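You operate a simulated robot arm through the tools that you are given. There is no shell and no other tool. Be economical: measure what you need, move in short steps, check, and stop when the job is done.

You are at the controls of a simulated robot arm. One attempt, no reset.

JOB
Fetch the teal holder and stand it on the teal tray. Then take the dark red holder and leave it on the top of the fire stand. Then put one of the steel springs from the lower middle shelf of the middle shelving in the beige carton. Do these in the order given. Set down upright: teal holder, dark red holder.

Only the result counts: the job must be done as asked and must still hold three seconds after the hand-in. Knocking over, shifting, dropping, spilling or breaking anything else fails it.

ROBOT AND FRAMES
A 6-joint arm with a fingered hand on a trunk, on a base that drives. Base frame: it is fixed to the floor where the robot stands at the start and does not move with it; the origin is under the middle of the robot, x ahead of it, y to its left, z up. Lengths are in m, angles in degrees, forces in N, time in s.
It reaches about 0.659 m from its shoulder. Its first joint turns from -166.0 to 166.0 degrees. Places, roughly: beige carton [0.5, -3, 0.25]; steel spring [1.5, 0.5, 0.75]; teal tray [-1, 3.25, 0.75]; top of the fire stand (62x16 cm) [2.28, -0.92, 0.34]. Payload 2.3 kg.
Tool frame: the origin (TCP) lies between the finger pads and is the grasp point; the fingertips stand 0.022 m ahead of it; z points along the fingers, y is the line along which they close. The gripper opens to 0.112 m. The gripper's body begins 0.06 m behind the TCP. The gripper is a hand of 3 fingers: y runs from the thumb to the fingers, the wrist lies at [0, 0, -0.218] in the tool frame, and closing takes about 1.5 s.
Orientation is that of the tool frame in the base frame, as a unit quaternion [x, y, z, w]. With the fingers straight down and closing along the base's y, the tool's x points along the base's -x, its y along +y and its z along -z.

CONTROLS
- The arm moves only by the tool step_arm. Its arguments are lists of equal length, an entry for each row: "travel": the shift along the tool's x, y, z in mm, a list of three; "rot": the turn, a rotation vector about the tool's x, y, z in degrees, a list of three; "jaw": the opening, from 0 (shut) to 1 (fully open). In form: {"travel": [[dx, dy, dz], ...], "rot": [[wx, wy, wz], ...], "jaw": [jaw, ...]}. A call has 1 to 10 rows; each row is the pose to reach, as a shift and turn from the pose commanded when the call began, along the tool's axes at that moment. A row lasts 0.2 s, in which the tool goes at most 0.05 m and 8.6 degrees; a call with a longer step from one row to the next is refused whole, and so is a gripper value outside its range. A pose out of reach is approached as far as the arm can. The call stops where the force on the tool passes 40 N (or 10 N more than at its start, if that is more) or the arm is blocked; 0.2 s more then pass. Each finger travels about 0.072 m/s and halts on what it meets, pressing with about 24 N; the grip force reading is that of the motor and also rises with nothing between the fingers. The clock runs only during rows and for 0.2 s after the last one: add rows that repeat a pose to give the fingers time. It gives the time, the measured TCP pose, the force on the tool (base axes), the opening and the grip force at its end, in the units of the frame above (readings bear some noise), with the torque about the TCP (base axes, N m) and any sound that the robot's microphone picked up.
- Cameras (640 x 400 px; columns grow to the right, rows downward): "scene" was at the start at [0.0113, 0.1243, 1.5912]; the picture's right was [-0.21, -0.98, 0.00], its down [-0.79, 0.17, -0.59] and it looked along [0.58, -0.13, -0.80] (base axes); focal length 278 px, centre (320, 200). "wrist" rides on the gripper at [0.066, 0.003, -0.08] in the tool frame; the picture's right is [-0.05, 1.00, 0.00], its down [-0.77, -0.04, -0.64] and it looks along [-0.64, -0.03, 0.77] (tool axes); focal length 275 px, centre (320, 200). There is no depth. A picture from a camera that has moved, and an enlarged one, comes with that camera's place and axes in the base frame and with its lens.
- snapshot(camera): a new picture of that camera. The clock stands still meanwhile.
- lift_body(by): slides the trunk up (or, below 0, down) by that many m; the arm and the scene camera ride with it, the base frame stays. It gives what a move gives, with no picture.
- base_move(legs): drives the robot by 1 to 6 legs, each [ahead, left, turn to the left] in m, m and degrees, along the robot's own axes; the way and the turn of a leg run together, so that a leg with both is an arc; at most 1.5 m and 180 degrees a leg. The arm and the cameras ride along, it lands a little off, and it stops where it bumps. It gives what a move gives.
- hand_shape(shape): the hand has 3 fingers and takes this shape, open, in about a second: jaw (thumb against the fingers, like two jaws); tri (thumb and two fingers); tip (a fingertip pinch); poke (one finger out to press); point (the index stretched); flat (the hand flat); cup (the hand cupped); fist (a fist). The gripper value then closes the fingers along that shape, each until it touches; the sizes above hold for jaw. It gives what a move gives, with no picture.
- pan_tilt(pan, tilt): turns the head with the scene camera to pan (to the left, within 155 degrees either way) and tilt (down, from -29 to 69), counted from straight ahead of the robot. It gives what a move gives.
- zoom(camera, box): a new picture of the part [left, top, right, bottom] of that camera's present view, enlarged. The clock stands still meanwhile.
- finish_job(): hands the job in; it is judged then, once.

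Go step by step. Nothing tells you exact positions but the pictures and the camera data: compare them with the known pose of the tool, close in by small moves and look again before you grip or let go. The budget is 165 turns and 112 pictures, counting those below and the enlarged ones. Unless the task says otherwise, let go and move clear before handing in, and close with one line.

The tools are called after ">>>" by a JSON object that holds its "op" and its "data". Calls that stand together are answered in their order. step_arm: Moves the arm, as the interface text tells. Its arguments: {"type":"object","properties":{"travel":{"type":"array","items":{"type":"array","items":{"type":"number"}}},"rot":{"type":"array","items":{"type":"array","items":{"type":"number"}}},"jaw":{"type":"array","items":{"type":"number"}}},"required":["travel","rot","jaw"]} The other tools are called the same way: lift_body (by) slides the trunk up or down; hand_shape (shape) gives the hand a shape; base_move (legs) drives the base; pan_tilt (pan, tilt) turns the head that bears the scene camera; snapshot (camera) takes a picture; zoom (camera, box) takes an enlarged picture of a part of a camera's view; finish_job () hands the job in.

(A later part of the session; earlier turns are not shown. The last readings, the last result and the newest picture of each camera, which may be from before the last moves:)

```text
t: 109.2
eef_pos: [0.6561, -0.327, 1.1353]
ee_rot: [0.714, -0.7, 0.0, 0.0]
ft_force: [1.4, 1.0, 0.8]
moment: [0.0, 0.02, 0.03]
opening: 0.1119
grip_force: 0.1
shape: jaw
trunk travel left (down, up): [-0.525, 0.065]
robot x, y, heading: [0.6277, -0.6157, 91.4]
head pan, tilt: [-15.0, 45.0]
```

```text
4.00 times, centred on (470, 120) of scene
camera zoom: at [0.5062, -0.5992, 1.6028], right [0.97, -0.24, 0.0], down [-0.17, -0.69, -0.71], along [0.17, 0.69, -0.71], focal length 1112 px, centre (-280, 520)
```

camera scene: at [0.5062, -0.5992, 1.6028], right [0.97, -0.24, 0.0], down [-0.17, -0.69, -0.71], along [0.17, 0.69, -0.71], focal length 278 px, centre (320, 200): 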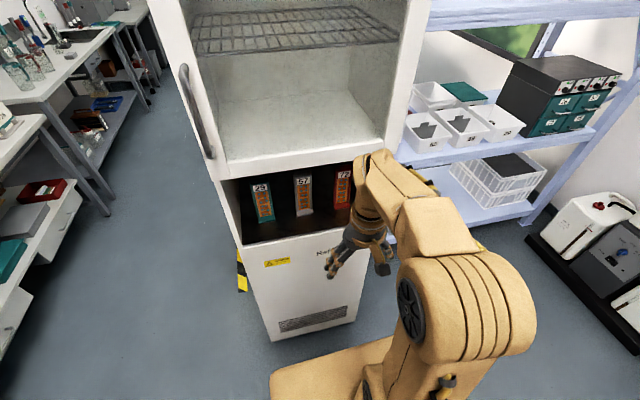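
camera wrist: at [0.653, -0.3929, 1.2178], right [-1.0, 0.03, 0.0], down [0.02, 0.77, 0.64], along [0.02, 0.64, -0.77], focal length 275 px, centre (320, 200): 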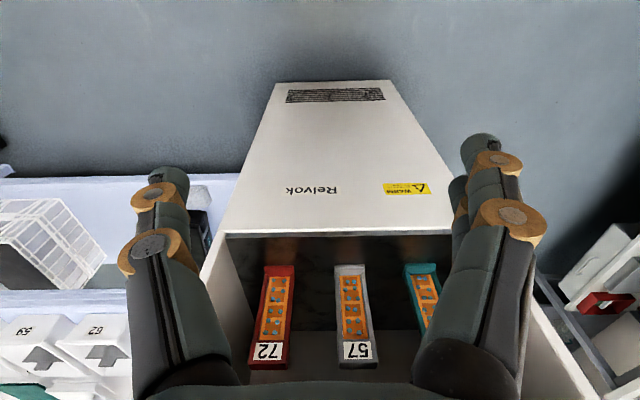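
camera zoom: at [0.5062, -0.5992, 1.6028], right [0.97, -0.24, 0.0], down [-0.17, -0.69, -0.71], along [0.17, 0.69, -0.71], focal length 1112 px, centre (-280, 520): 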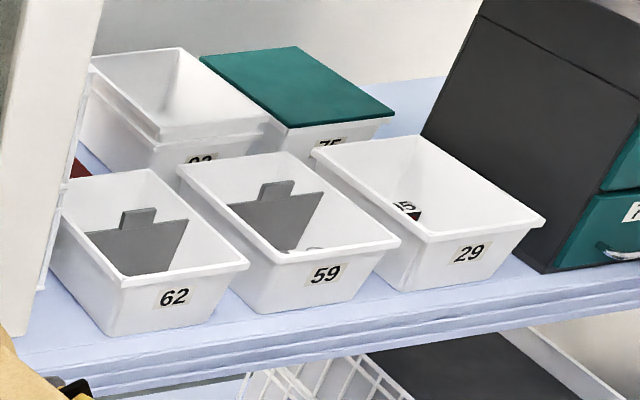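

Teal holder at about (0.48, 0.03), base z≈0.89, ~0.16 m tall, in a niche with roof at ~1.157. I'll line up, lower the trunk, then roll the hand so the camera ends on top when the fingers point forward.

>>> {"op": "base_move", "data": {"legs": [[0, 0.17, -1.4]]}}

>>> {"op": "lift_body", "data": {"by": -0.3}}

>>> {"op": "step_arm", "data": {"travel": [[0, 0, 0], [0, 0, 0], [0, 0, 0], [0, 0, 0], [0, 0, 0], [0, 0, 0], [0, 0, 0], [0, 0, 0], [0, 0, 0], [0, 0, 0]], "rot": [[0, 0, 8.5], [0, 0, 17], [0, 0, 25.5], [0, 0, 34], [0, 0, 42.5], [0, 0, 51], [0, 0, 59.5], [0, 0, 68], [0, 0, 76.5], [0, 0, 85]], "jaw": [1, 1, 1, 1, 1, 1, 1, 1, 1, 1]}}

```text
t: 110.7
eef_pos: [0.4904, -0.3281, 1.1361]
ee_rot: [-0.707, 0.707, 0.001, 0.0]
ft_force: [-1.2, 0.5, 0.1]
moment: [-0.04, 0.01, -0.02]
opening: 0.1118
grip_force: 0.0
shape: jaw
trunk travel left (down, up): [-0.525, 0.065]
robot x, y, heading: [0.4556, -0.6174, 90.4]
head pan, tilt: [-15.0, 45.0]
```

```text
t: 113.7
eef_pos: [0.4915, -0.3291, 0.8371]
ee_rot: [-0.707, 0.708, 0.0, -0.001]
ft_force: [0.1, -0.2, 0.6]
moment: [0.0, 0.0, 0.03]
opening: 0.1122
grip_force: 0.1
shape: jaw
trunk travel left (down, up): [-0.225, 0.365]
robot x, y, heading: [0.4563, -0.6153, 90.0]
head pan, tilt: [-15.0, 45.0]
```

```text
t: 115.8
eef_pos: [0.4907, -0.3299, 0.8379]
ee_rot: [-0.043, 0.999, 0.0, 0.0]
ft_force: [-0.3, 0.2, 0.1]
moment: [0.03, 0.05, 0.0]
opening: 0.112
grip_force: 0.0
shape: jaw
trunk travel left (down, up): [-0.225, 0.365]
robot x, y, heading: [0.4608, -0.6174, 90.0]
head pan, tilt: [-15.0, 45.0]
```

>>> {"op": "step_arm", "data": {"travel": [[0, 0, 0], [0, 0, 0], [0, 0, 0], [0, 0, 0], [0, 0, 0], [0, 0, 0], [0, 0, 0], [0, 0, 0], [0, 0, 0], [0, 0, 0]], "rot": [[0, 0, 8.5], [0, 0, 17], [0, 0, 25.5], [0, 0, 34], [0, 0, 42.5], [0, 0, 51], [0, 0, 59.5], [0, 0, 68], [0, 0, 76.5], [0, 0, 85]], "jaw": [1, 1, 1, 1, 1, 1, 1, 1, 1, 1]}}

```text
t: 118.0
eef_pos: [0.492, -0.3291, 0.8371]
ee_rot: [0.644, 0.765, 0.0, -0.001]
ft_force: [-0.8, 0.0, 0.0]
moment: [-0.01, 0.02, 0.03]
opening: 0.112
grip_force: 0.1
shape: jaw
trunk travel left (down, up): [-0.225, 0.365]
robot x, y, heading: [0.4585, -0.6142, 90.3]
head pan, tilt: [-15.0, 45.0]
```

>>> {"op": "step_arm", "data": {"travel": [[0, 0, 0], [0, 0, 0]], "rot": [[0, 0, 5], [0, 0, 10]], "jaw": [1, 1]}}

>>> {"op": "step_arm", "data": {"travel": [[30.3, 0, -2.1], [60.1, 0, -8.4], [88.7, 0, -18.8], [115.5, 0, -33.1], [140.1, 0, -51.0], [162.0, 0, -72.1], [180.7, 0, -96.1], [196.0, 0, -122.4], [207.3, 0, -150.6], [214.7, 0, -180.1]], "rot": [[0, 8, 0], [0, 16, 0], [0, 24, 0], [0, 32, 0], [0, 40, 0], [0, 48, 0], [0, 56, 0], [0, 64, 0], [0, 72, 0], [0, 80, 0]], "jaw": [1, 1, 1, 1, 1, 1, 1, 1, 1, 1]}}

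>>> {"op": "snapshot", "data": {"camera": "wrist"}}

>>> {"op": "snapshot", "data": {"camera": "scene"}}

```text
t: 118.7
eef_pos: [0.4902, -0.329, 0.8373]
ee_rot: [0.707, 0.707, -0.001, -0.001]
ft_force: [0.7, 0.4, 0.6]
moment: [-0.02, 0.0, 0.02]
opening: 0.112
grip_force: 0.1
shape: jaw
trunk travel left (down, up): [-0.225, 0.365]
robot x, y, heading: [0.4551, -0.6148, 90.1]
head pan, tilt: [-15.0, 45.0]
```

```text
t: 120.8
eef_pos: [0.4903, -0.1139, 1.0164]
ee_rot: [0.541, 0.542, 0.455, -0.455]
ft_force: [-0.3, 0.2, 0.4]
moment: [0.0, 0.01, -0.04]
opening: 0.1119
grip_force: 0.0
shape: jaw
trunk travel left (down, up): [-0.225, 0.365]
robot x, y, heading: [0.4574, -0.6137, 90.0]
head pan, tilt: [-15.0, 45.0]
```

```text
68 pictures are left
camera wrist: at [0.4933, -0.1828, 1.0959], right [1.0, -0.01, -0.05], down [-0.04, -0.76, -0.65], along [-0.03, 0.65, -0.76], focal length 275 px, centre (320, 200)
```

wrist: 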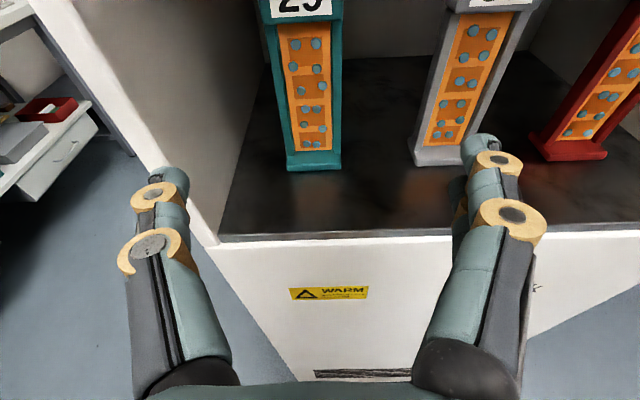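

```text
67 pictures are left
camera scene: at [0.3373, -0.5988, 1.3028], right [0.97, -0.26, 0.0], down [-0.18, -0.68, -0.71], along [0.18, 0.68, -0.71], focal length 278 px, centre (320, 200)
```

scene: 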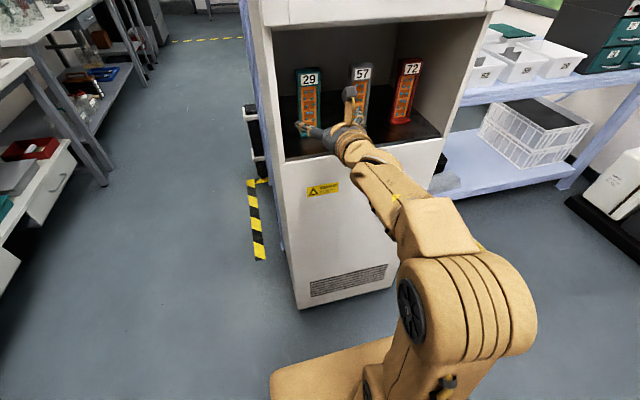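

Now level the hand, centre on x≈0.479 and partly close the jaw before entering the niche.

>>> {"op": "step_arm", "data": {"travel": [[-13, -6, 14], [-26.4, -11.3, 29], [-26.4, -11.3, 29]], "rot": [[0, 5, 0], [0, 10, 0], [0, 10, 0]], "jaw": [0.8, 0.68, 0.68]}}

>>> {"op": "snapshot", "data": {"camera": "wrist"}}

```text
t: 121.7
eef_pos: [0.4789, -0.0897, 0.9856]
ee_rot: [-0.5, -0.5, -0.5, 0.501]
ft_force: [0.6, 1.0, -0.2]
moment: [-0.01, 0.01, 0.04]
opening: 0.0764
grip_force: 0.0
shape: jaw
trunk travel left (down, up): [-0.225, 0.365]
robot x, y, heading: [0.4556, -0.6162, 90.0]
head pan, tilt: [-15.0, 45.0]
```

```text
66 pictures are left
camera wrist: at [0.4816, -0.1701, 1.0523], right [1.0, 0.0, -0.05], down [-0.04, -0.64, -0.77], along [-0.03, 0.77, -0.63], focal length 275 px, centre (320, 200)
```

wrist: 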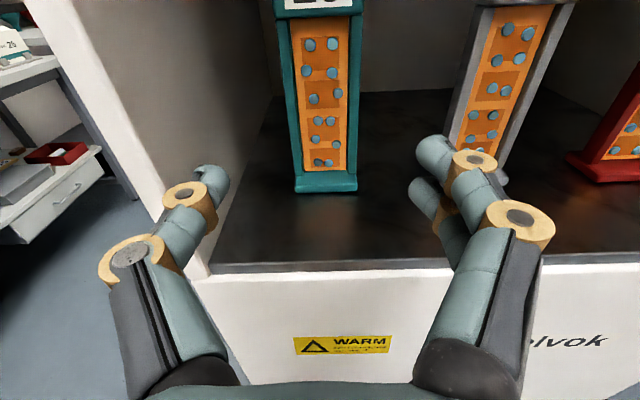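

>>> {"op": "step_arm", "data": {"travel": [[0, 0, 35], [0, 0, 70], [0, 0, 105], [0, 0, 130]], "rot": [[0, 0, 0], [0, 0, 0], [0, 0, 0], [0, 0, 0]], "jaw": [0.68, 0.68, 0.68, 0.68]}}

>>> {"op": "snapshot", "data": {"camera": "wrist"}}

>>> {"op": "zoom", "data": {"camera": "scene", "box": [260, 40, 460, 165]}}

```text
t: 122.7
eef_pos: [0.4806, 0.0416, 0.9862]
ee_rot: [0.5, 0.499, 0.5, -0.5]
ft_force: [1.4, 0.2, 0.3]
moment: [0.0, -0.01, -0.01]
opening: 0.0764
grip_force: 0.1
shape: jaw
trunk travel left (down, up): [-0.225, 0.365]
robot x, y, heading: [0.456, -0.6157, 90.1]
head pan, tilt: [-15.0, 45.0]
```

```text
65 pictures are left
camera wrist: at [0.4834, -0.0401, 1.0531], right [1.0, 0.0, -0.05], down [-0.04, -0.64, -0.77], along [-0.03, 0.77, -0.64], focal length 275 px, centre (320, 200)
```

wrist: 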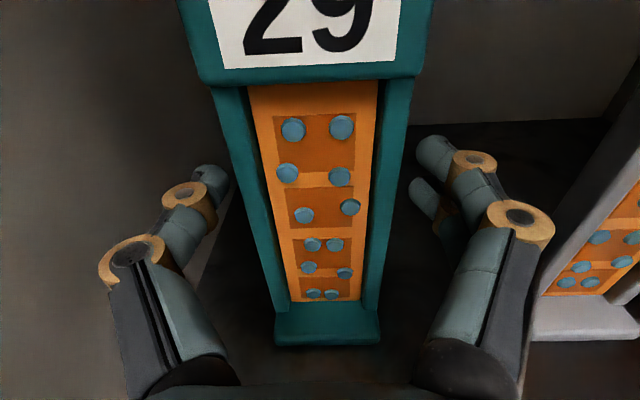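

```text
3.20 times, centred on (360, 102) of scene
camera zoom: at [0.3373, -0.5985, 1.3028], right [0.97, -0.26, 0.0], down [-0.18, -0.68, -0.71], along [0.18, 0.68, -0.71], focal length 889 px, centre (192, 512)
```

zoom: 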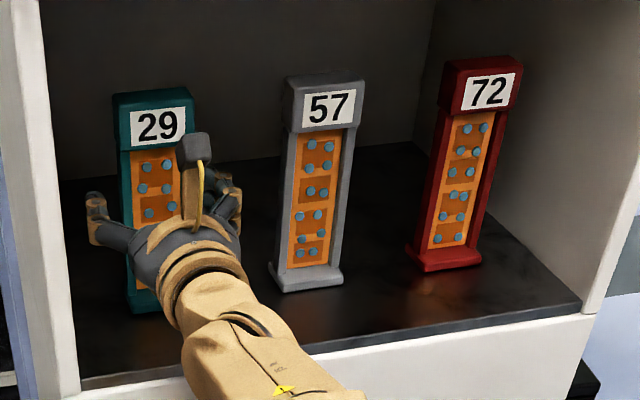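

Centred on the slab. Advance 18 mm and close.

>>> {"op": "step_arm", "data": {"travel": [[0, 0, 18], [0, 0, 18], [0, 0, 18], [0, 0, 18], [0, 0, 18], [0, 0, 18], [0, 0, 18]], "rot": [[0, 0, 0], [0, 0, 0], [0, 0, 0], [0, 0, 0], [0, 0, 0], [0, 0, 0], [0, 0, 0]], "jaw": [0.68, 0.5, 0.3, 0.2, 0.2, 0.2, 0.2]}}

>>> {"op": "snapshot", "data": {"camera": "wrist"}}

```text
t: 124.2
eef_pos: [0.4808, 0.0574, 0.9863]
ee_rot: [-0.5, -0.5, -0.5, 0.5]
ft_force: [0.2, 0.0, -0.3]
moment: [0.04, 0.03, -0.03]
opening: 0.0127
grip_force: 24.4
shape: jaw
trunk travel left (down, up): [-0.225, 0.365]
robot x, y, heading: [0.4528, -0.6158, 89.9]
head pan, tilt: [-15.0, 45.0]
```

```text
63 pictures are left
camera wrist: at [0.4836, -0.0238, 1.0533], right [1.0, 0.0, -0.05], down [-0.04, -0.64, -0.77], along [-0.03, 0.77, -0.63], focal length 275 px, centre (320, 200)
```

wrist: 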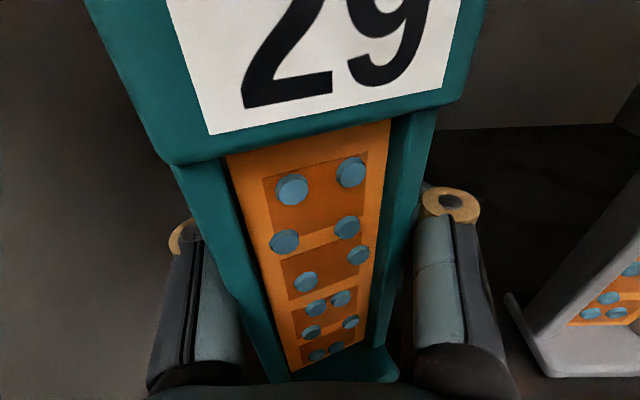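

>>> {"op": "zoom", "data": {"camera": "scene", "box": [270, 50, 390, 150]}}

```text
4.00 times, centred on (330, 100) of scene
camera zoom: at [0.3372, -0.5986, 1.3028], right [0.97, -0.26, 0.0], down [-0.18, -0.68, -0.71], along [0.18, 0.68, -0.71], focal length 1112 px, centre (280, 600)
```

zoom: 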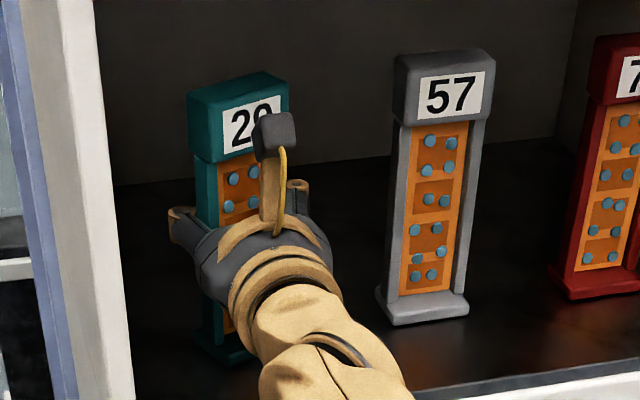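

The holder yawed as the fingers curled behind it; I'll reopen and re-examine.

>>> {"op": "step_arm", "data": {"travel": [[0, 0, 0], [0, 0, 0], [0, 0, 0], [0, 0, 0], [0, 0, 0]], "rot": [[0, 0, 0], [0, 0, 0], [0, 0, 0], [0, 0, 0], [0, 0, 0]], "jaw": [0.3, 0.45, 0.6, 0.68, 0.68]}}

>>> {"op": "snapshot", "data": {"camera": "wrist"}}

>>> {"op": "zoom", "data": {"camera": "scene", "box": [270, 50, 390, 150]}}

```text
t: 125.5
eef_pos: [0.4803, 0.057, 0.9878]
ee_rot: [-0.5, -0.5, -0.5, 0.5]
ft_force: [0.6, -0.4, 0.0]
moment: [0.01, 0.03, 0.02]
opening: 0.0757
grip_force: 0.0
shape: jaw
trunk travel left (down, up): [-0.225, 0.365]
robot x, y, heading: [0.457, -0.6146, 90.1]
head pan, tilt: [-15.0, 45.0]
```

```text
61 pictures are left
camera wrist: at [0.4835, -0.0239, 1.0534], right [1.0, 0.0, -0.05], down [-0.04, -0.64, -0.77], along [-0.03, 0.77, -0.63], focal length 275 px, centre (320, 200)
```

wrist: 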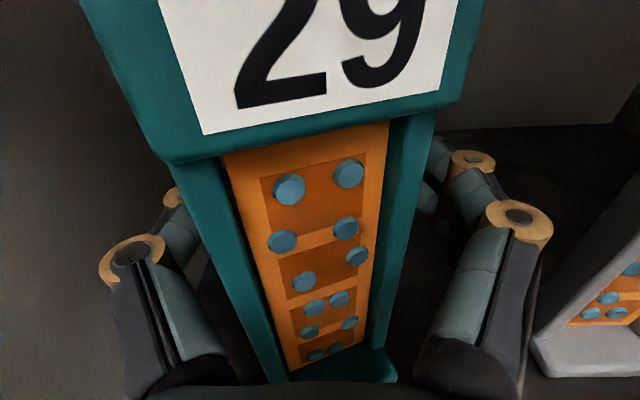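

```text
4.00 times, centred on (330, 100) of scene
camera zoom: at [0.3373, -0.5987, 1.3028], right [0.97, -0.26, 0.0], down [-0.18, -0.68, -0.71], along [0.18, 0.68, -0.71], focal length 1112 px, centre (280, 600)
```

zoom: 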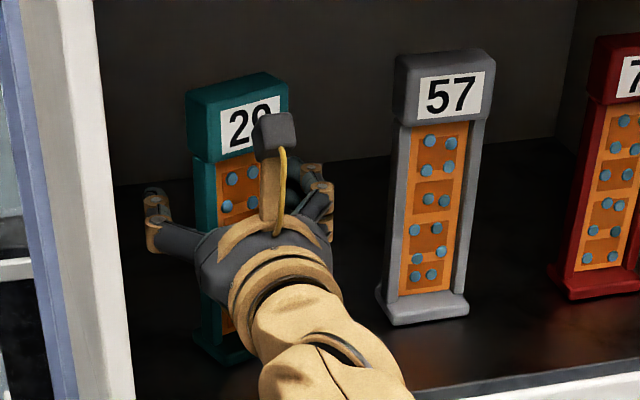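

The holder stands upright but yawed ~19°. I'll retract ~17 mm, yaw the hand to match, and look again before closing gently.

>>> {"op": "step_arm", "data": {"travel": [[0, 0, -17], [0, -1, -17], [0, -3, -18], [0, -4, -18]], "rot": [[0, 0, 0], [6, 0, 0], [12, 0, 0], [18, 0, 0]], "jaw": [0.68, 0.68, 0.68, 0.68]}}

>>> {"op": "snapshot", "data": {"camera": "wrist"}}

```text
t: 126.5
eef_pos: [0.4789, 0.0406, 0.9868]
ee_rot: [-0.416, -0.572, -0.415, 0.573]
ft_force: [0.4, -0.8, 0.6]
moment: [-0.06, -0.03, -0.03]
opening: 0.0758
grip_force: 0.1
shape: jaw
trunk travel left (down, up): [-0.225, 0.365]
robot x, y, heading: [0.4556, -0.6191, 90.2]
head pan, tilt: [-15.0, 45.0]
```

```text
59 pictures are left
camera wrist: at [0.5056, -0.0361, 1.0527], right [0.95, 0.31, -0.05], down [0.16, -0.62, -0.77], along [-0.27, 0.72, -0.63], focal length 275 px, centre (320, 200)
```

wrist: 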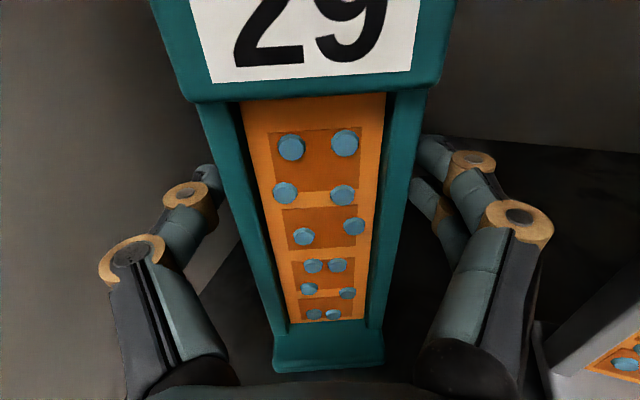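

Need about 15 mm more retreat so the pads sit on the slab sides. Then close in small steps.

>>> {"op": "step_arm", "data": {"travel": [[0, 0, -7], [0, 0, -14], [0, 0, -14], [0, 0, -14], [0, 0, -14], [0, 0, -14], [0, 0, -14]], "rot": [[2, 0, 0], [4, 0, 0], [4, 0, 0], [4, 0, 0], [4, 0, 0], [4, 0, 0], [4, 0, 0]], "jaw": [0.68, 0.68, 0.55, 0.45, 0.35, 0.3, 0.3]}}

>>> {"op": "snapshot", "data": {"camera": "wrist"}}

```text
t: 128.1
eef_pos: [0.4813, 0.0271, 0.9865]
ee_rot: [0.395, 0.587, 0.395, -0.586]
ft_force: [0.0, -0.6, -0.7]
moment: [0.0, 0.05, 0.0]
opening: 0.0332
grip_force: 0.1
shape: jaw
trunk travel left (down, up): [-0.225, 0.365]
robot x, y, heading: [0.4572, -0.6156, 89.9]
head pan, tilt: [-15.0, 45.0]
```

```text
58 pictures are left
camera wrist: at [0.5145, -0.0475, 1.0521], right [0.93, 0.37, -0.05], down [0.2, -0.6, -0.77], along [-0.32, 0.7, -0.63], focal length 275 px, centre (320, 200)
```

wrist: 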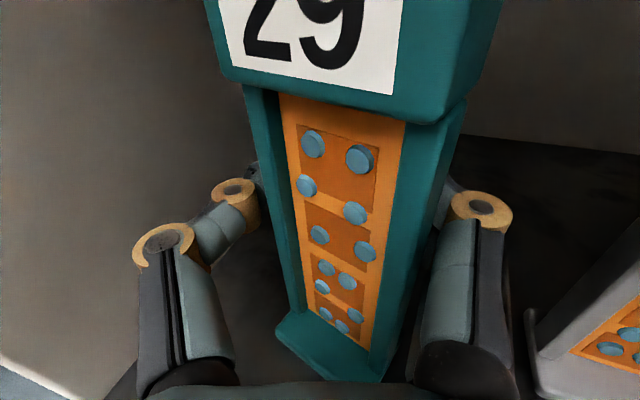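

The fingers' tips curl behind the slab, so the slab needs to sit further out toward the tips. I'll reopen, realign yaw with the holder, and back off.

>>> {"op": "step_arm", "data": {"travel": [[0, 0, 0], [0, 0, 0], [0, 0, -2], [0, 1, -5], [0, 1, -8], [0, 2, -11], [0, 3, -13]], "rot": [[0, 0, 0], [0, 0, 0], [-7, 0, 0], [-14, 0, 0], [-21, 0, 0], [-28, 0, 0], [-34, 0, 0]], "jaw": [0.5, 0.7, 0.75, 0.75, 0.75, 0.75, 0.75]}}

>>> {"op": "snapshot", "data": {"camera": "wrist"}}

```text
t: 129.7
eef_pos: [0.4995, 0.0176, 0.9855]
ee_rot: [0.509, 0.491, 0.509, -0.491]
ft_force: [0.1, 0.0, -0.1]
moment: [-0.01, -0.02, 0.0]
opening: 0.0842
grip_force: 0.0
shape: jaw
out of reach, approached as far as the arm can: row 6, 7
trunk travel left (down, up): [-0.225, 0.365]
robot x, y, heading: [0.4582, -0.6149, 90.2]
head pan, tilt: [-15.0, 45.0]
```

```text
57 pictures are left
camera wrist: at [0.4997, -0.064, 1.0526], right [1.0, -0.03, -0.05], down [-0.06, -0.63, -0.77], along [0.0, 0.77, -0.64], focal length 275 px, centre (320, 200)
```

wrist: 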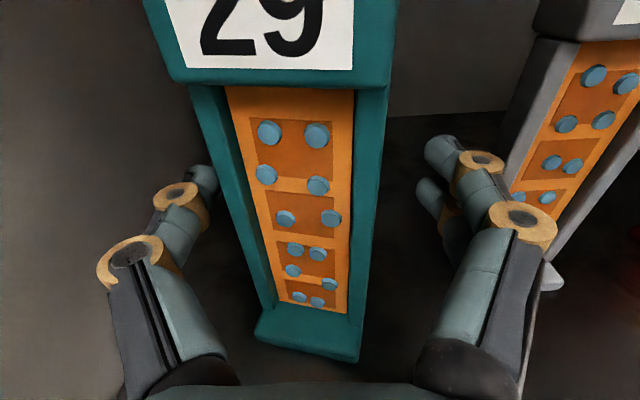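

The arm is too folded here; I'll back the base off 0.1 m (the open hand slides straight out) and re-approach with the yaw matched.

>>> {"op": "base_move", "data": {"legs": [[-0.1, 0, 0]]}}

>>> {"op": "step_arm", "data": {"travel": [[0, -6, 0], [0, -12, 0]], "rot": [[-5, 0, 0], [-10, 0, 0]], "jaw": [0.75, 0.75]}}

>>> {"op": "snapshot", "data": {"camera": "wrist"}}

```text
t: 130.8
eef_pos: [0.5, -0.0824, 0.9861]
ee_rot: [0.508, 0.491, 0.509, -0.492]
ft_force: [-0.9, -0.2, -0.2]
moment: [-0.01, 0.02, 0.0]
opening: 0.0838
grip_force: 0.0
shape: jaw
trunk travel left (down, up): [-0.225, 0.365]
robot x, y, heading: [0.4576, -0.7165, 90.2]
head pan, tilt: [-15.0, 45.0]
```

```text
t: 131.4
eef_pos: [0.499, -0.0808, 0.9862]
ee_rot: [0.508, 0.491, 0.508, -0.492]
ft_force: [-0.8, -0.3, -0.1]
moment: [-0.02, -0.03, -0.01]
opening: 0.0839
grip_force: 0.2
shape: jaw
out of reach, approached as far as the arm can: row 1, 2
trunk travel left (down, up): [-0.225, 0.365]
robot x, y, heading: [0.454, -0.7179, 90.2]
head pan, tilt: [-15.0, 45.0]
```

```text
56 pictures are left
camera wrist: at [0.4993, -0.163, 1.0527], right [1.0, -0.03, -0.05], down [-0.06, -0.63, -0.77], along [0.0, 0.77, -0.63], focal length 275 px, centre (320, 200)
```

wrist: 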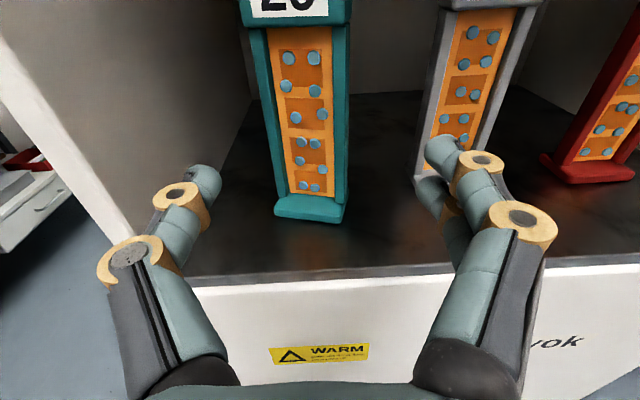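

>>> {"op": "step_arm", "data": {"travel": [[0, 0, 20], [0, 0, 40], [0, 0, 60]], "rot": [[4, 0, 0], [8, 0, 0], [10, 0, 0]], "jaw": [0.75, 0.75, 0.75]}}

```text
t: 132.2
eef_pos: [0.5014, -0.0218, 0.9874]
ee_rot: [-0.463, -0.535, -0.463, 0.535]
ft_force: [-0.4, 0.7, -0.7]
moment: [0.0, 0.02, -0.01]
opening: 0.0839
grip_force: 0.1
shape: jaw
trunk travel left (down, up): [-0.225, 0.365]
robot x, y, heading: [0.4561, -0.7153, 90.2]
head pan, tilt: [-15.0, 45.0]
```

>>> {"op": "step_arm", "data": {"travel": [[0, -7, 1], [0, -14, 3], [0, -21, 5]], "rot": [[-8, 0, 0], [-16, 0, 0], [-24, 0, 0]], "jaw": [0.75, 0.75, 0.75]}}

>>> {"op": "snapshot", "data": {"camera": "wrist"}}

```text
t: 133.0
eef_pos: [0.4798, -0.0202, 0.9891]
ee_rot: [0.564, 0.426, 0.565, -0.426]
ft_force: [0.7, 0.2, -1.0]
moment: [0.02, -0.01, 0.01]
opening: 0.0841
grip_force: 0.0
shape: jaw
out of reach, approached as far as the arm can: row 2
trunk travel left (down, up): [-0.225, 0.365]
robot x, y, heading: [0.4561, -0.7153, 90.2]
head pan, tilt: [-15.0, 45.0]
```

```text
55 pictures are left
camera wrist: at [0.4604, -0.0989, 1.0557], right [0.96, -0.27, -0.05], down [-0.21, -0.6, -0.77], along [0.18, 0.75, -0.63], focal length 275 px, centre (320, 200)
```

wrist: 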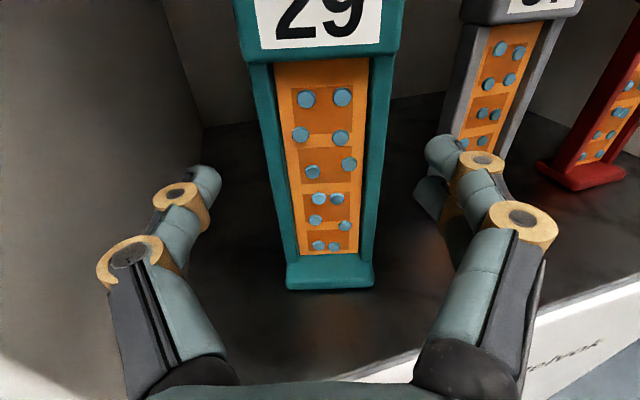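

Squared up. Advance 36 mm so the slab lies at the pads, and close.

>>> {"op": "step_arm", "data": {"travel": [[0, 1, 18], [0, 2, 36], [0, 2, 36], [0, 2, 36], [0, 2, 36], [0, 2, 36]], "rot": [[0, 0, 0], [0, 0, 0], [0, 0, 0], [0, 0, 0], [0, 0, 0], [0, 0, 0]], "jaw": [0.75, 0.75, 0.6, 0.5, 0.42, 0.38]}}

>>> {"op": "snapshot", "data": {"camera": "wrist"}}

```text
t: 134.4
eef_pos: [0.4921, -0.0162, 0.9801]
ee_rot: [0.564, 0.426, 0.564, -0.427]
ft_force: [0.1, -0.2, 0.3]
moment: [0.02, -0.01, -0.01]
opening: 0.0434
grip_force: 0.0
shape: jaw
out of reach, approached as far as the arm can: row 1, 2, 3, 4, 5, 6
trunk travel left (down, up): [-0.225, 0.365]
robot x, y, heading: [0.4579, -0.7169, 90.2]
head pan, tilt: [-15.0, 45.0]
```

```text
54 pictures are left
camera wrist: at [0.4728, -0.0951, 1.0463], right [0.96, -0.27, -0.05], down [-0.21, -0.6, -0.77], along [0.18, 0.75, -0.64], focal length 275 px, centre (320, 200)
```

wrist: 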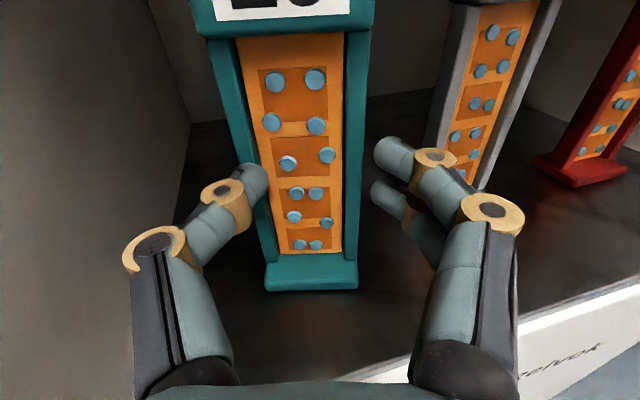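

There's a wrist limit for this yaw direction; I'll open, retract, and instead turn the base by -16° so the hand is straight relative to the robot.

>>> {"op": "step_arm", "data": {"travel": [[0, 0, 0], [0, 0, 0], [0, 0, -35], [0, 7, -75], [0, 20, -113]], "rot": [[0, 0, 0], [0, 0, 0], [0, 0, 0], [8, 0, 0], [16, 0, 0]], "jaw": [0.6, 0.75, 0.75, 0.75, 0.75]}}

```text
t: 135.6
eef_pos: [0.4803, -0.1305, 0.9805]
ee_rot: [0.5, 0.5, 0.5, -0.5]
ft_force: [-0.7, 0.1, 0.8]
moment: [0.02, 0.02, -0.05]
opening: 0.084
grip_force: 0.0
shape: jaw
trunk travel left (down, up): [-0.225, 0.365]
robot x, y, heading: [0.4558, -0.7168, 90.1]
head pan, tilt: [-15.0, 45.0]
```

>>> {"op": "base_move", "data": {"legs": [[0, 0.165, 0], [0, 0, -16]]}}

>>> {"op": "snapshot", "data": {"camera": "wrist"}}

```text
t: 137.9
eef_pos: [0.4785, -0.1587, 0.978]
ee_rot: [0.564, 0.427, 0.564, -0.427]
ft_force: [-0.5, -0.2, -0.1]
moment: [-0.03, 0.02, 0.02]
opening: 0.0837
grip_force: 0.0
shape: jaw
trunk travel left (down, up): [-0.225, 0.365]
robot x, y, heading: [0.2941, -0.716, 74.2]
head pan, tilt: [-15.0, 45.0]
```

```text
53 pictures are left
camera wrist: at [0.4591, -0.2372, 1.0453], right [0.96, -0.27, -0.05], down [-0.21, -0.6, -0.77], along [0.18, 0.75, -0.63], focal length 275 px, centre (320, 200)
```

wrist: 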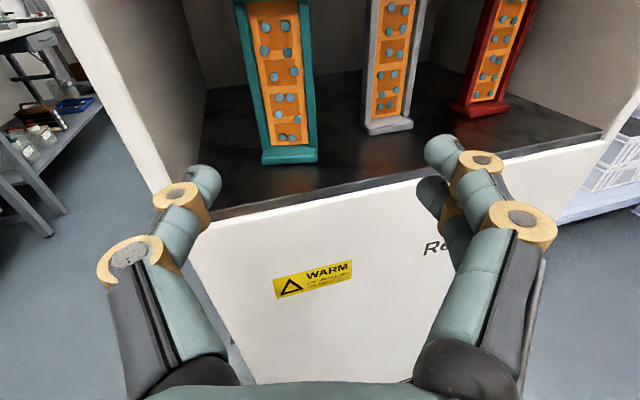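

>>> {"op": "base_move", "data": {"legs": [[0, 0.036, 0], [0.12, 0, 0]]}}

>>> {"op": "snapshot", "data": {"camera": "wrist"}}

```text
t: 139.6
eef_pos: [0.4791, -0.032, 0.9779]
ee_rot: [0.564, 0.427, 0.564, -0.427]
ft_force: [-1.1, 0.7, -0.5]
moment: [-0.03, -0.05, 0.0]
opening: 0.0837
grip_force: 0.0
shape: jaw
trunk travel left (down, up): [-0.225, 0.365]
robot x, y, heading: [0.2946, -0.5868, 74.1]
head pan, tilt: [-15.0, 45.0]
```

```text
52 pictures are left
camera wrist: at [0.4592, -0.1107, 1.0451], right [0.96, -0.27, -0.05], down [-0.21, -0.6, -0.77], along [0.18, 0.75, -0.64], focal length 275 px, centre (320, 200)
```

wrist: 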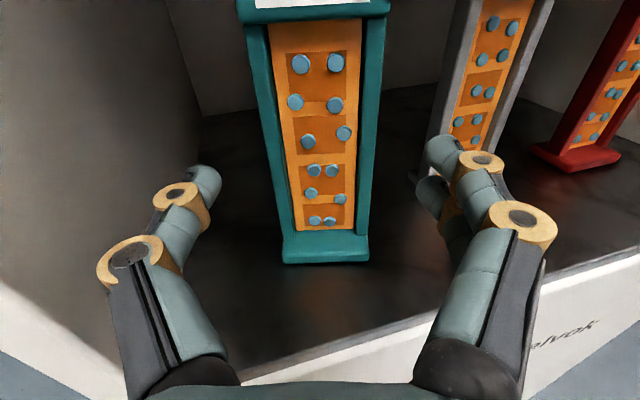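

>>> {"op": "step_arm", "data": {"travel": [[0, 0, 24], [0, 0, 46], [0, 0, 46], [0, 0, 46], [0, 0, 46], [0, 0, 46]], "rot": [[0, 0, 0], [0, 0, 0], [0, 0, 0], [0, 0, 0], [0, 0, 0], [0, 0, 0]], "jaw": [0.75, 0.75, 0.62, 0.52, 0.45, 0.45]}}

>>> {"op": "snapshot", "data": {"camera": "wrist"}}

```text
t: 141.0
eef_pos: [0.4941, 0.0093, 0.9792]
ee_rot: [0.564, 0.427, 0.564, -0.427]
ft_force: [-0.4, 0.2, -0.2]
moment: [-0.03, 0.02, 0.02]
opening: 0.0217
grip_force: 23.8
shape: jaw
trunk travel left (down, up): [-0.225, 0.365]
robot x, y, heading: [0.296, -0.5909, 74.2]
head pan, tilt: [-15.0, 45.0]
```

```text
51 pictures are left
camera wrist: at [0.474, -0.0689, 1.0463], right [0.96, -0.27, -0.05], down [-0.21, -0.6, -0.77], along [0.18, 0.75, -0.63], focal length 275 px, centre (320, 200)
```

wrist: 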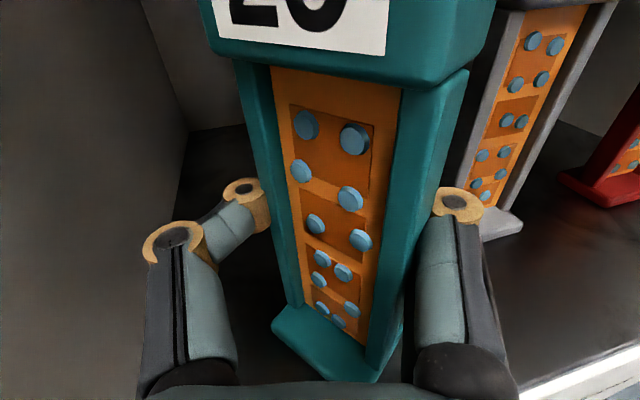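

It's gripped with ~24 N (fingers adapt around the slab). I'll tighten and test-lift by 15 mm.

>>> {"op": "step_arm", "data": {"travel": [[0, 0, 0], [0, 0, 0], [0, 0, 0], [5, 0, 0], [10, 0, 0], [15, 0, 0]], "rot": [[0, 0, 0], [0, 0, 0], [0, 0, 0], [0, 0, 0], [0, 0, 0], [0, 0, 0]], "jaw": [0.3, 0.1, 0.0, 0.0, 0.0, 0.0]}}

>>> {"op": "snapshot", "data": {"camera": "wrist"}}

>>> {"op": "snapshot", "data": {"camera": "scene"}}

```text
t: 142.4
eef_pos: [0.4917, 0.0123, 0.9942]
ee_rot: [0.564, 0.427, 0.564, -0.427]
ft_force: [0.1, 0.1, -0.6]
moment: [0.02, -0.02, -0.02]
opening: 0.0205
grip_force: 23.8
shape: jaw
trunk travel left (down, up): [-0.225, 0.365]
robot x, y, heading: [0.294, -0.5898, 74.1]
head pan, tilt: [-15.0, 45.0]
```

```text
50 pictures are left
camera wrist: at [0.4723, -0.0668, 1.0609], right [0.96, -0.27, -0.05], down [-0.21, -0.6, -0.77], along [0.18, 0.75, -0.64], focal length 275 px, centre (320, 200)
```

wrist: 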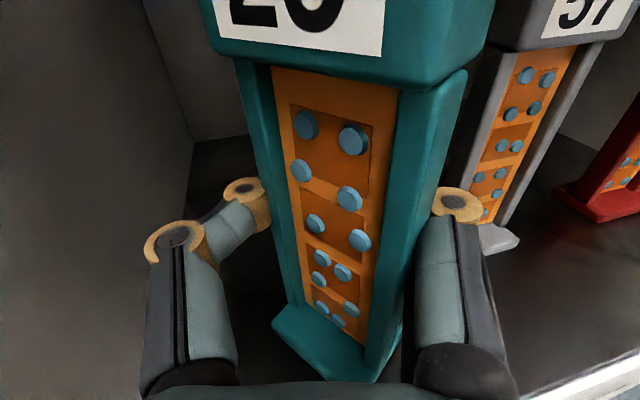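

```text
49 pictures are left
camera scene: at [0.1846, -0.5393, 1.3028], right [0.86, -0.51, 0.0], down [-0.36, -0.61, -0.71], along [0.36, 0.61, -0.71], focal length 278 px, centre (320, 200)
```

scene: 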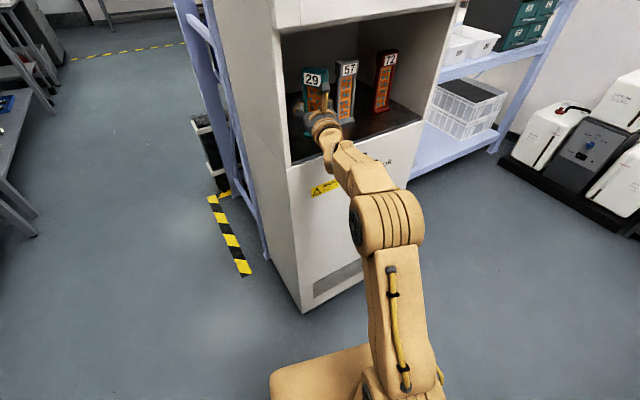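

The holder lifts cleanly and upright. I'll back out, straighten heading, and drive toward the trolley.

>>> {"op": "base_move", "data": {"legs": [[-0.22, 0, 0], [0, 0, 16], [0, 0.35, 0], [1.5, 0, 0], [1.5, 0, 0]]}}

>>> {"op": "snapshot", "data": {"camera": "wrist"}}

```text
t: 161.2
eef_pos: [-0.2083, 2.8726, 0.9937]
ee_rot: [-0.49, -0.51, -0.489, 0.51]
ft_force: [-0.8, -0.4, -1.3]
moment: [0.03, 0.0, -0.01]
opening: 0.0205
grip_force: 23.9
shape: jaw
trunk travel left (down, up): [-0.225, 0.365]
robot x, y, heading: [-0.2067, 2.2409, 92.2]
head pan, tilt: [-15.0, 45.0]
```

```text
48 pictures are left
camera wrist: at [-0.2016, 2.7923, 1.0609], right [1.0, 0.04, -0.05], down [-0.01, -0.64, -0.77], along [-0.06, 0.77, -0.64], focal length 275 px, centre (320, 200)
```

wrist: 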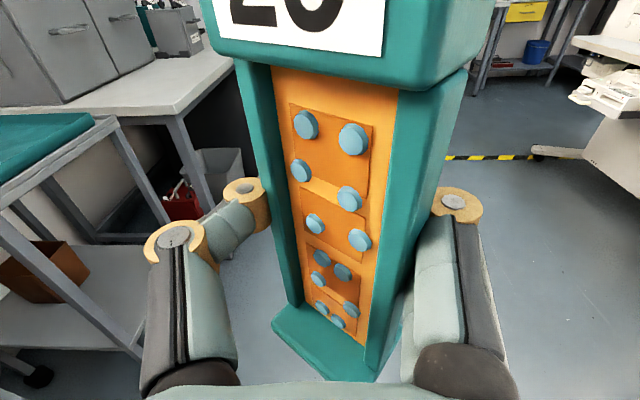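

>>> {"op": "base_move", "data": {"legs": [[0, -0.4, -2.2], [0.95, 0, 0], [0, 0, 90]]}}

>>> {"op": "pan_tilt", "data": {"pan": 0, "tilt": 40}}

>>> {"op": "snapshot", "data": {"camera": "scene"}}

```text
t: 172.2
eef_pos: [-0.4403, 3.2167, 0.9944]
ee_rot: [-0.011, 0.707, -0.013, -0.707]
ft_force: [0.1, -0.6, -0.7]
moment: [-0.03, -0.02, 0.0]
opening: 0.0205
grip_force: 23.6
shape: jaw
trunk travel left (down, up): [-0.225, 0.365]
robot x, y, heading: [0.1916, 3.2146, -178.1]
head pan, tilt: [-15.0, 45.0]
```

```text
t: 173.0
eef_pos: [-0.44, 3.2177, 0.9943]
ee_rot: [0.012, -0.707, 0.011, 0.707]
ft_force: [0.5, -0.7, -1.0]
moment: [-0.03, 0.06, -0.01]
opening: 0.0202
grip_force: 23.8
shape: jaw
trunk travel left (down, up): [-0.225, 0.365]
robot x, y, heading: [0.1951, 3.2169, -178.3]
head pan, tilt: [0.0, 40.0]
```

```text
47 pictures are left
camera scene: at [0.1714, 3.0713, 1.3101], right [-0.03, 1.0, 0.0], down [0.64, 0.02, -0.77], along [-0.77, -0.03, -0.64], focal length 278 px, centre (320, 200)
```

scene: 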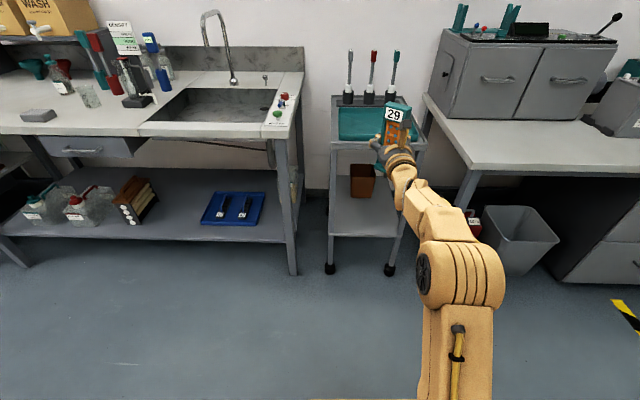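

>>> {"op": "base_move", "data": {"legs": [[0, -0.03, -1.8], [0.42, 0, 0]]}}

>>> {"op": "pan_tilt", "data": {"pan": 0, "tilt": 40}}

>>> {"op": "zoom", "data": {"camera": "scene", "box": [280, 60, 480, 260]}}

>>> {"op": "snapshot", "data": {"camera": "wrist"}}

```text
t: 176.0
eef_pos: [-0.8567, 3.2599, 0.9942]
ee_rot: [-0.004, 0.707, -0.004, -0.707]
ft_force: [0.4, -0.1, -1.5]
moment: [0.03, 0.0, 0.0]
opening: 0.0203
grip_force: 24.4
shape: jaw
trunk travel left (down, up): [-0.225, 0.365]
robot x, y, heading: [-0.2261, 3.2408, -179.7]
head pan, tilt: [0.0, 40.0]
```

```text
t: 176.6
eef_pos: [-0.8568, 3.2585, 0.9939]
ee_rot: [-0.003, 0.707, -0.003, -0.707]
ft_force: [-0.3, 0.9, -1.9]
moment: [0.01, 0.0, -0.02]
opening: 0.0205
grip_force: 24.2
shape: jaw
trunk travel left (down, up): [-0.225, 0.365]
robot x, y, heading: [-0.2277, 3.2385, -179.6]
head pan, tilt: [0.0, 40.0]
```

```text
2.00 times, centred on (380, 160) of scene
camera zoom: at [-0.2487, 3.0992, 1.3101], right [-0.01, 1.0, 0.0], down [0.64, 0.01, -0.77], along [-0.77, -0.01, -0.64], focal length 556 px, centre (200, 280)
```

zoom: 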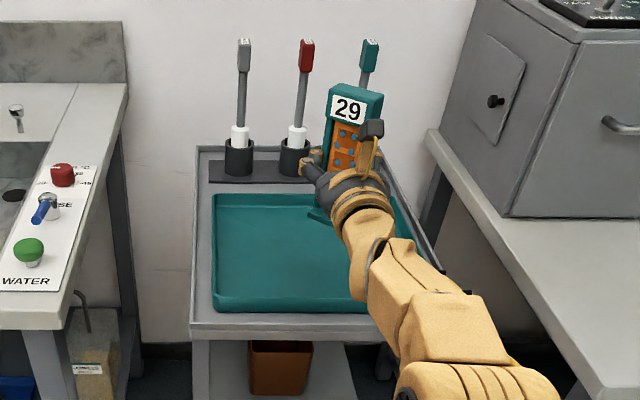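

```text
45 pictures are left
camera wrist: at [-0.7763, 3.263, 1.0608], right [-0.01, 1.0, -0.05], down [0.64, -0.03, -0.77], along [-0.77, -0.04, -0.64], focal length 275 px, centre (320, 200)
```

wrist: 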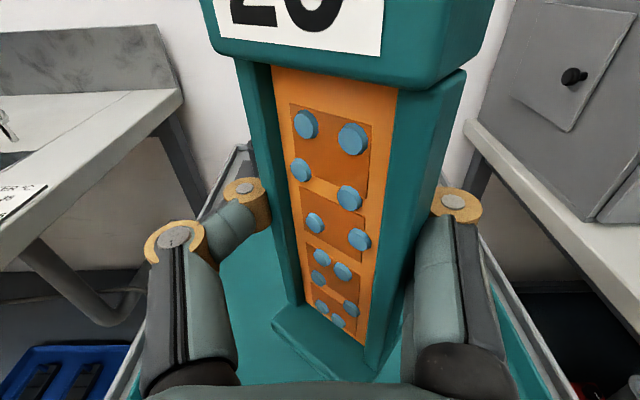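

Tray spans about x -0.84…-1.155, y 3.11…3.45. I'll drive 0.1 m further in and lower with the trunk in stages.

>>> {"op": "base_move", "data": {"legs": [[0.1, 0, 0]]}}

>>> {"op": "lift_body", "data": {"by": -0.1}}

>>> {"op": "snapshot", "data": {"camera": "scene"}}

>>> {"op": "snapshot", "data": {"camera": "wrist"}}

```text
t: 177.7
eef_pos: [-0.9574, 3.2591, 0.9934]
ee_rot: [0.002, -0.707, 0.002, 0.708]
ft_force: [0.3, 0.3, -0.6]
moment: [0.01, 0.0, 0.01]
opening: 0.0202
grip_force: 24.2
shape: jaw
trunk travel left (down, up): [-0.225, 0.365]
robot x, y, heading: [-0.3251, 3.2401, -179.8]
head pan, tilt: [0.0, 40.0]
```

```text
t: 179.1
eef_pos: [-0.9573, 3.259, 0.8932]
ee_rot: [-0.003, 0.707, -0.003, -0.707]
ft_force: [0.2, 0.2, -1.0]
moment: [0.0, 0.01, 0.03]
opening: 0.0204
grip_force: 23.9
shape: jaw
trunk travel left (down, up): [-0.125, 0.465]
robot x, y, heading: [-0.3245, 3.2382, -179.5]
head pan, tilt: [0.0, 40.0]
```

```text
44 pictures are left
camera scene: at [-0.349, 3.0983, 1.2101], right [-0.01, 1.0, 0.0], down [0.64, 0.01, -0.77], along [-0.77, -0.01, -0.64], focal length 278 px, centre (320, 200)
```

scene: 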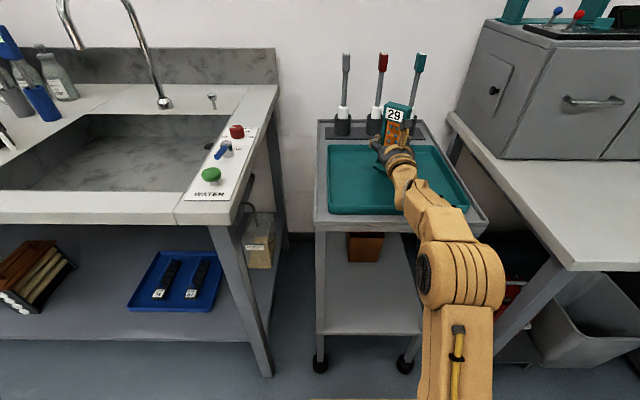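

```text
43 pictures are left
camera wrist: at [-0.8766, 3.2622, 0.9608], right [-0.01, 1.0, -0.05], down [0.64, -0.03, -0.77], along [-0.77, -0.04, -0.64], focal length 275 px, centre (320, 200)
```

wrist: 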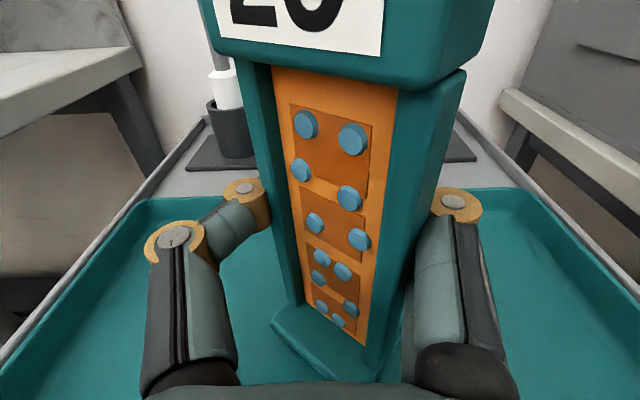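

>>> {"op": "lift_body", "data": {"by": -0.045}}

>>> {"op": "step_arm", "data": {"travel": [[-3, 0, 0], [-6, 0, 0], [-9, 0, 0], [-12, 0, 0]], "rot": [[0, 0, 0], [0, 0, 0], [0, 0, 0], [0, 0, 0]], "jaw": [0, 0, 0, 0]}}

>>> {"op": "zoom", "data": {"camera": "scene", "box": [310, 90, 490, 230]}}

```text
t: 179.9
eef_pos: [-0.9527, 3.2585, 0.8572]
ee_rot: [0.004, -0.702, 0.004, 0.712]
ft_force: [-4.8, 0.7, 28.5]
moment: [0.15, -0.42, 0.11]
opening: 0.0194
grip_force: 24.1
shape: jaw
trunk travel left (down, up): [-0.08, 0.51]
robot x, y, heading: [-0.3237, 3.2396, -179.4]
head pan, tilt: [0.0, 40.0]
```

```text
t: 180.9
eef_pos: [-0.9454, 3.2592, 0.859]
ee_rot: [0.004, -0.693, 0.003, 0.721]
ft_force: [-1.2, 0.7, 2.2]
moment: [0.06, -0.11, 0.04]
opening: 0.0188
grip_force: 23.8
shape: jaw
trunk travel left (down, up): [-0.08, 0.51]
robot x, y, heading: [-0.3281, 3.2393, -179.6]
head pan, tilt: [0.0, 40.0]
```

```text
2.86 times, centred on (400, 160) of scene
camera zoom: at [-0.3339, 3.0989, 1.1661], right [-0.01, 1.0, 0.0], down [0.63, 0.01, -0.78], along [-0.77, -0.01, -0.63], focal length 794 px, centre (91, 314)
```

zoom: 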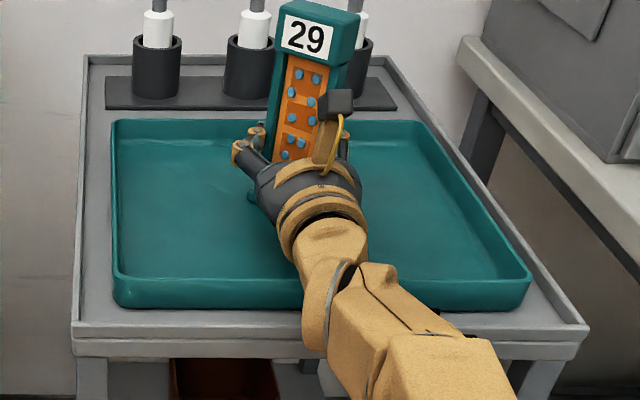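

>>> {"op": "snapshot", "data": {"camera": "wrist"}}

```text
41 pictures are left
camera wrist: at [-0.8625, 3.2618, 0.9224], right [-0.01, 1.0, -0.04], down [0.6, -0.03, -0.8], along [-0.8, -0.04, -0.6], focal length 275 px, centre (320, 200)
```

wrist: 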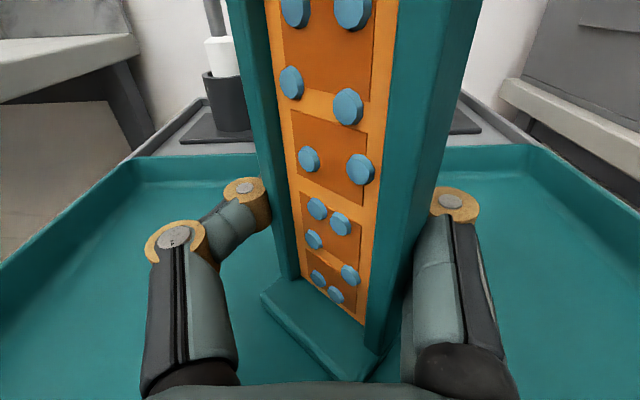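

The holder has touched down and slid slightly up in the fingers; it stands in the tray. I'll release gently.

>>> {"op": "step_arm", "data": {"travel": [[0, 0, 0], [0, 0, 0], [0, 0, 0], [0, 0, 0], [0, 0, 0], [0, 0, 0], [0, 0, 0], [0, 0, 0]], "rot": [[0, 0, 0], [0, 0, 0], [0, 0, 0], [0, 0, 0], [0, 0, 0], [0, 0, 0], [0, 0, 0], [0, 0, 0]], "jaw": [0.2, 0.3, 0.4, 0.5, 0.6, 0.7, 0.75, 0.75]}}

>>> {"op": "snapshot", "data": {"camera": "wrist"}}

```text
t: 182.8
eef_pos: [-0.9436, 3.2584, 0.8525]
ee_rot: [0.003, -0.697, 0.002, 0.717]
ft_force: [-0.7, 0.2, -0.6]
moment: [0.0, 0.0, 0.0]
opening: 0.0836
grip_force: 0.1
shape: jaw
trunk travel left (down, up): [-0.08, 0.51]
robot x, y, heading: [-0.3268, 3.2387, -179.4]
head pan, tilt: [0.0, 40.0]
```

```text
40 pictures are left
camera wrist: at [-0.8621, 3.261, 0.918], right [-0.01, 1.0, -0.05], down [0.61, -0.03, -0.79], along [-0.79, -0.04, -0.61], focal length 275 px, centre (320, 200)
```

wrist: 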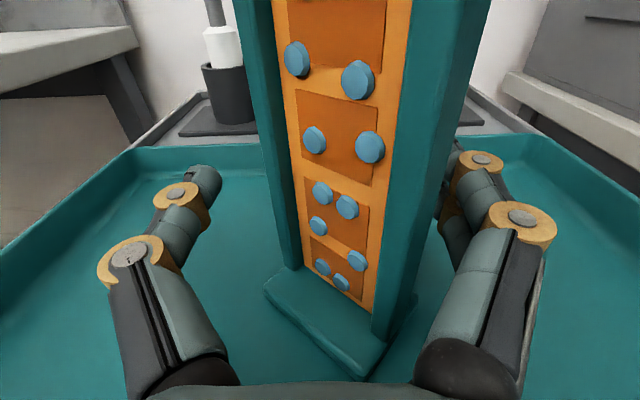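

>>> {"op": "step_arm", "data": {"travel": [[0, 2, 0], [0, 4, 0], [0, 4, 0], [0, 4, 0]], "rot": [[0, 0, 0], [0, 0, 0], [0, 0, 0], [0, 0, 0]], "jaw": [0.85, 0.95, 1, 1]}}

>>> {"op": "base_move", "data": {"legs": [[-0.5, 0, 0]]}}

>>> {"op": "snapshot", "data": {"camera": "scene"}}

```text
t: 183.8
eef_pos: [-0.9461, 3.2587, 0.8527]
ee_rot: [0.006, -0.698, 0.003, 0.716]
ft_force: [-9.2, -2.8, 3.8]
moment: [-0.14, -0.49, -0.75]
opening: 0.1118
grip_force: 0.1
shape: jaw
trunk travel left (down, up): [-0.08, 0.51]
robot x, y, heading: [-0.3266, 3.2388, -179.3]
head pan, tilt: [0.0, 40.0]
```

```text
t: 184.5
eef_pos: [-0.9484, 3.2617, 0.8533]
ee_rot: [0.005, -0.694, 0.003, 0.72]
ft_force: [-42.1, -0.7, -8.9]
moment: [-0.02, 2.3, -0.05]
opening: 0.1119
grip_force: 0.1
shape: jaw
trunk travel left (down, up): [-0.08, 0.51]
robot x, y, heading: [-0.3185, 3.2397, -179.2]
head pan, tilt: [0.0, 40.0]
stopped in leg 1: the force on the tool passed its limit at 61 N (the readings are from after the stop); the commanded pose is now the measured one
```

```text
39 pictures are left
camera scene: at [-0.3409, 3.098, 1.1645], right [-0.01, 1.0, 0.0], down [0.64, 0.01, -0.77], along [-0.77, -0.01, -0.64], focal length 278 px, centre (320, 200)
```

scene: 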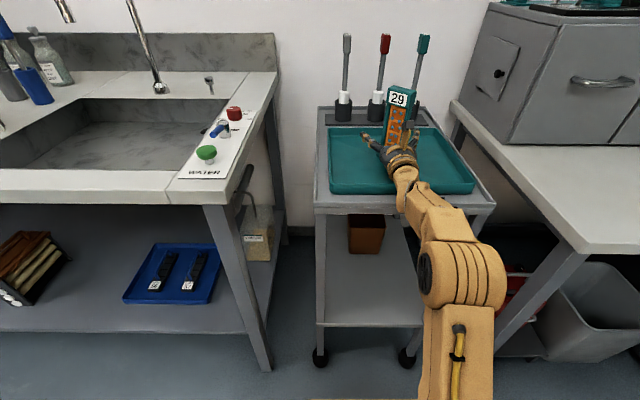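

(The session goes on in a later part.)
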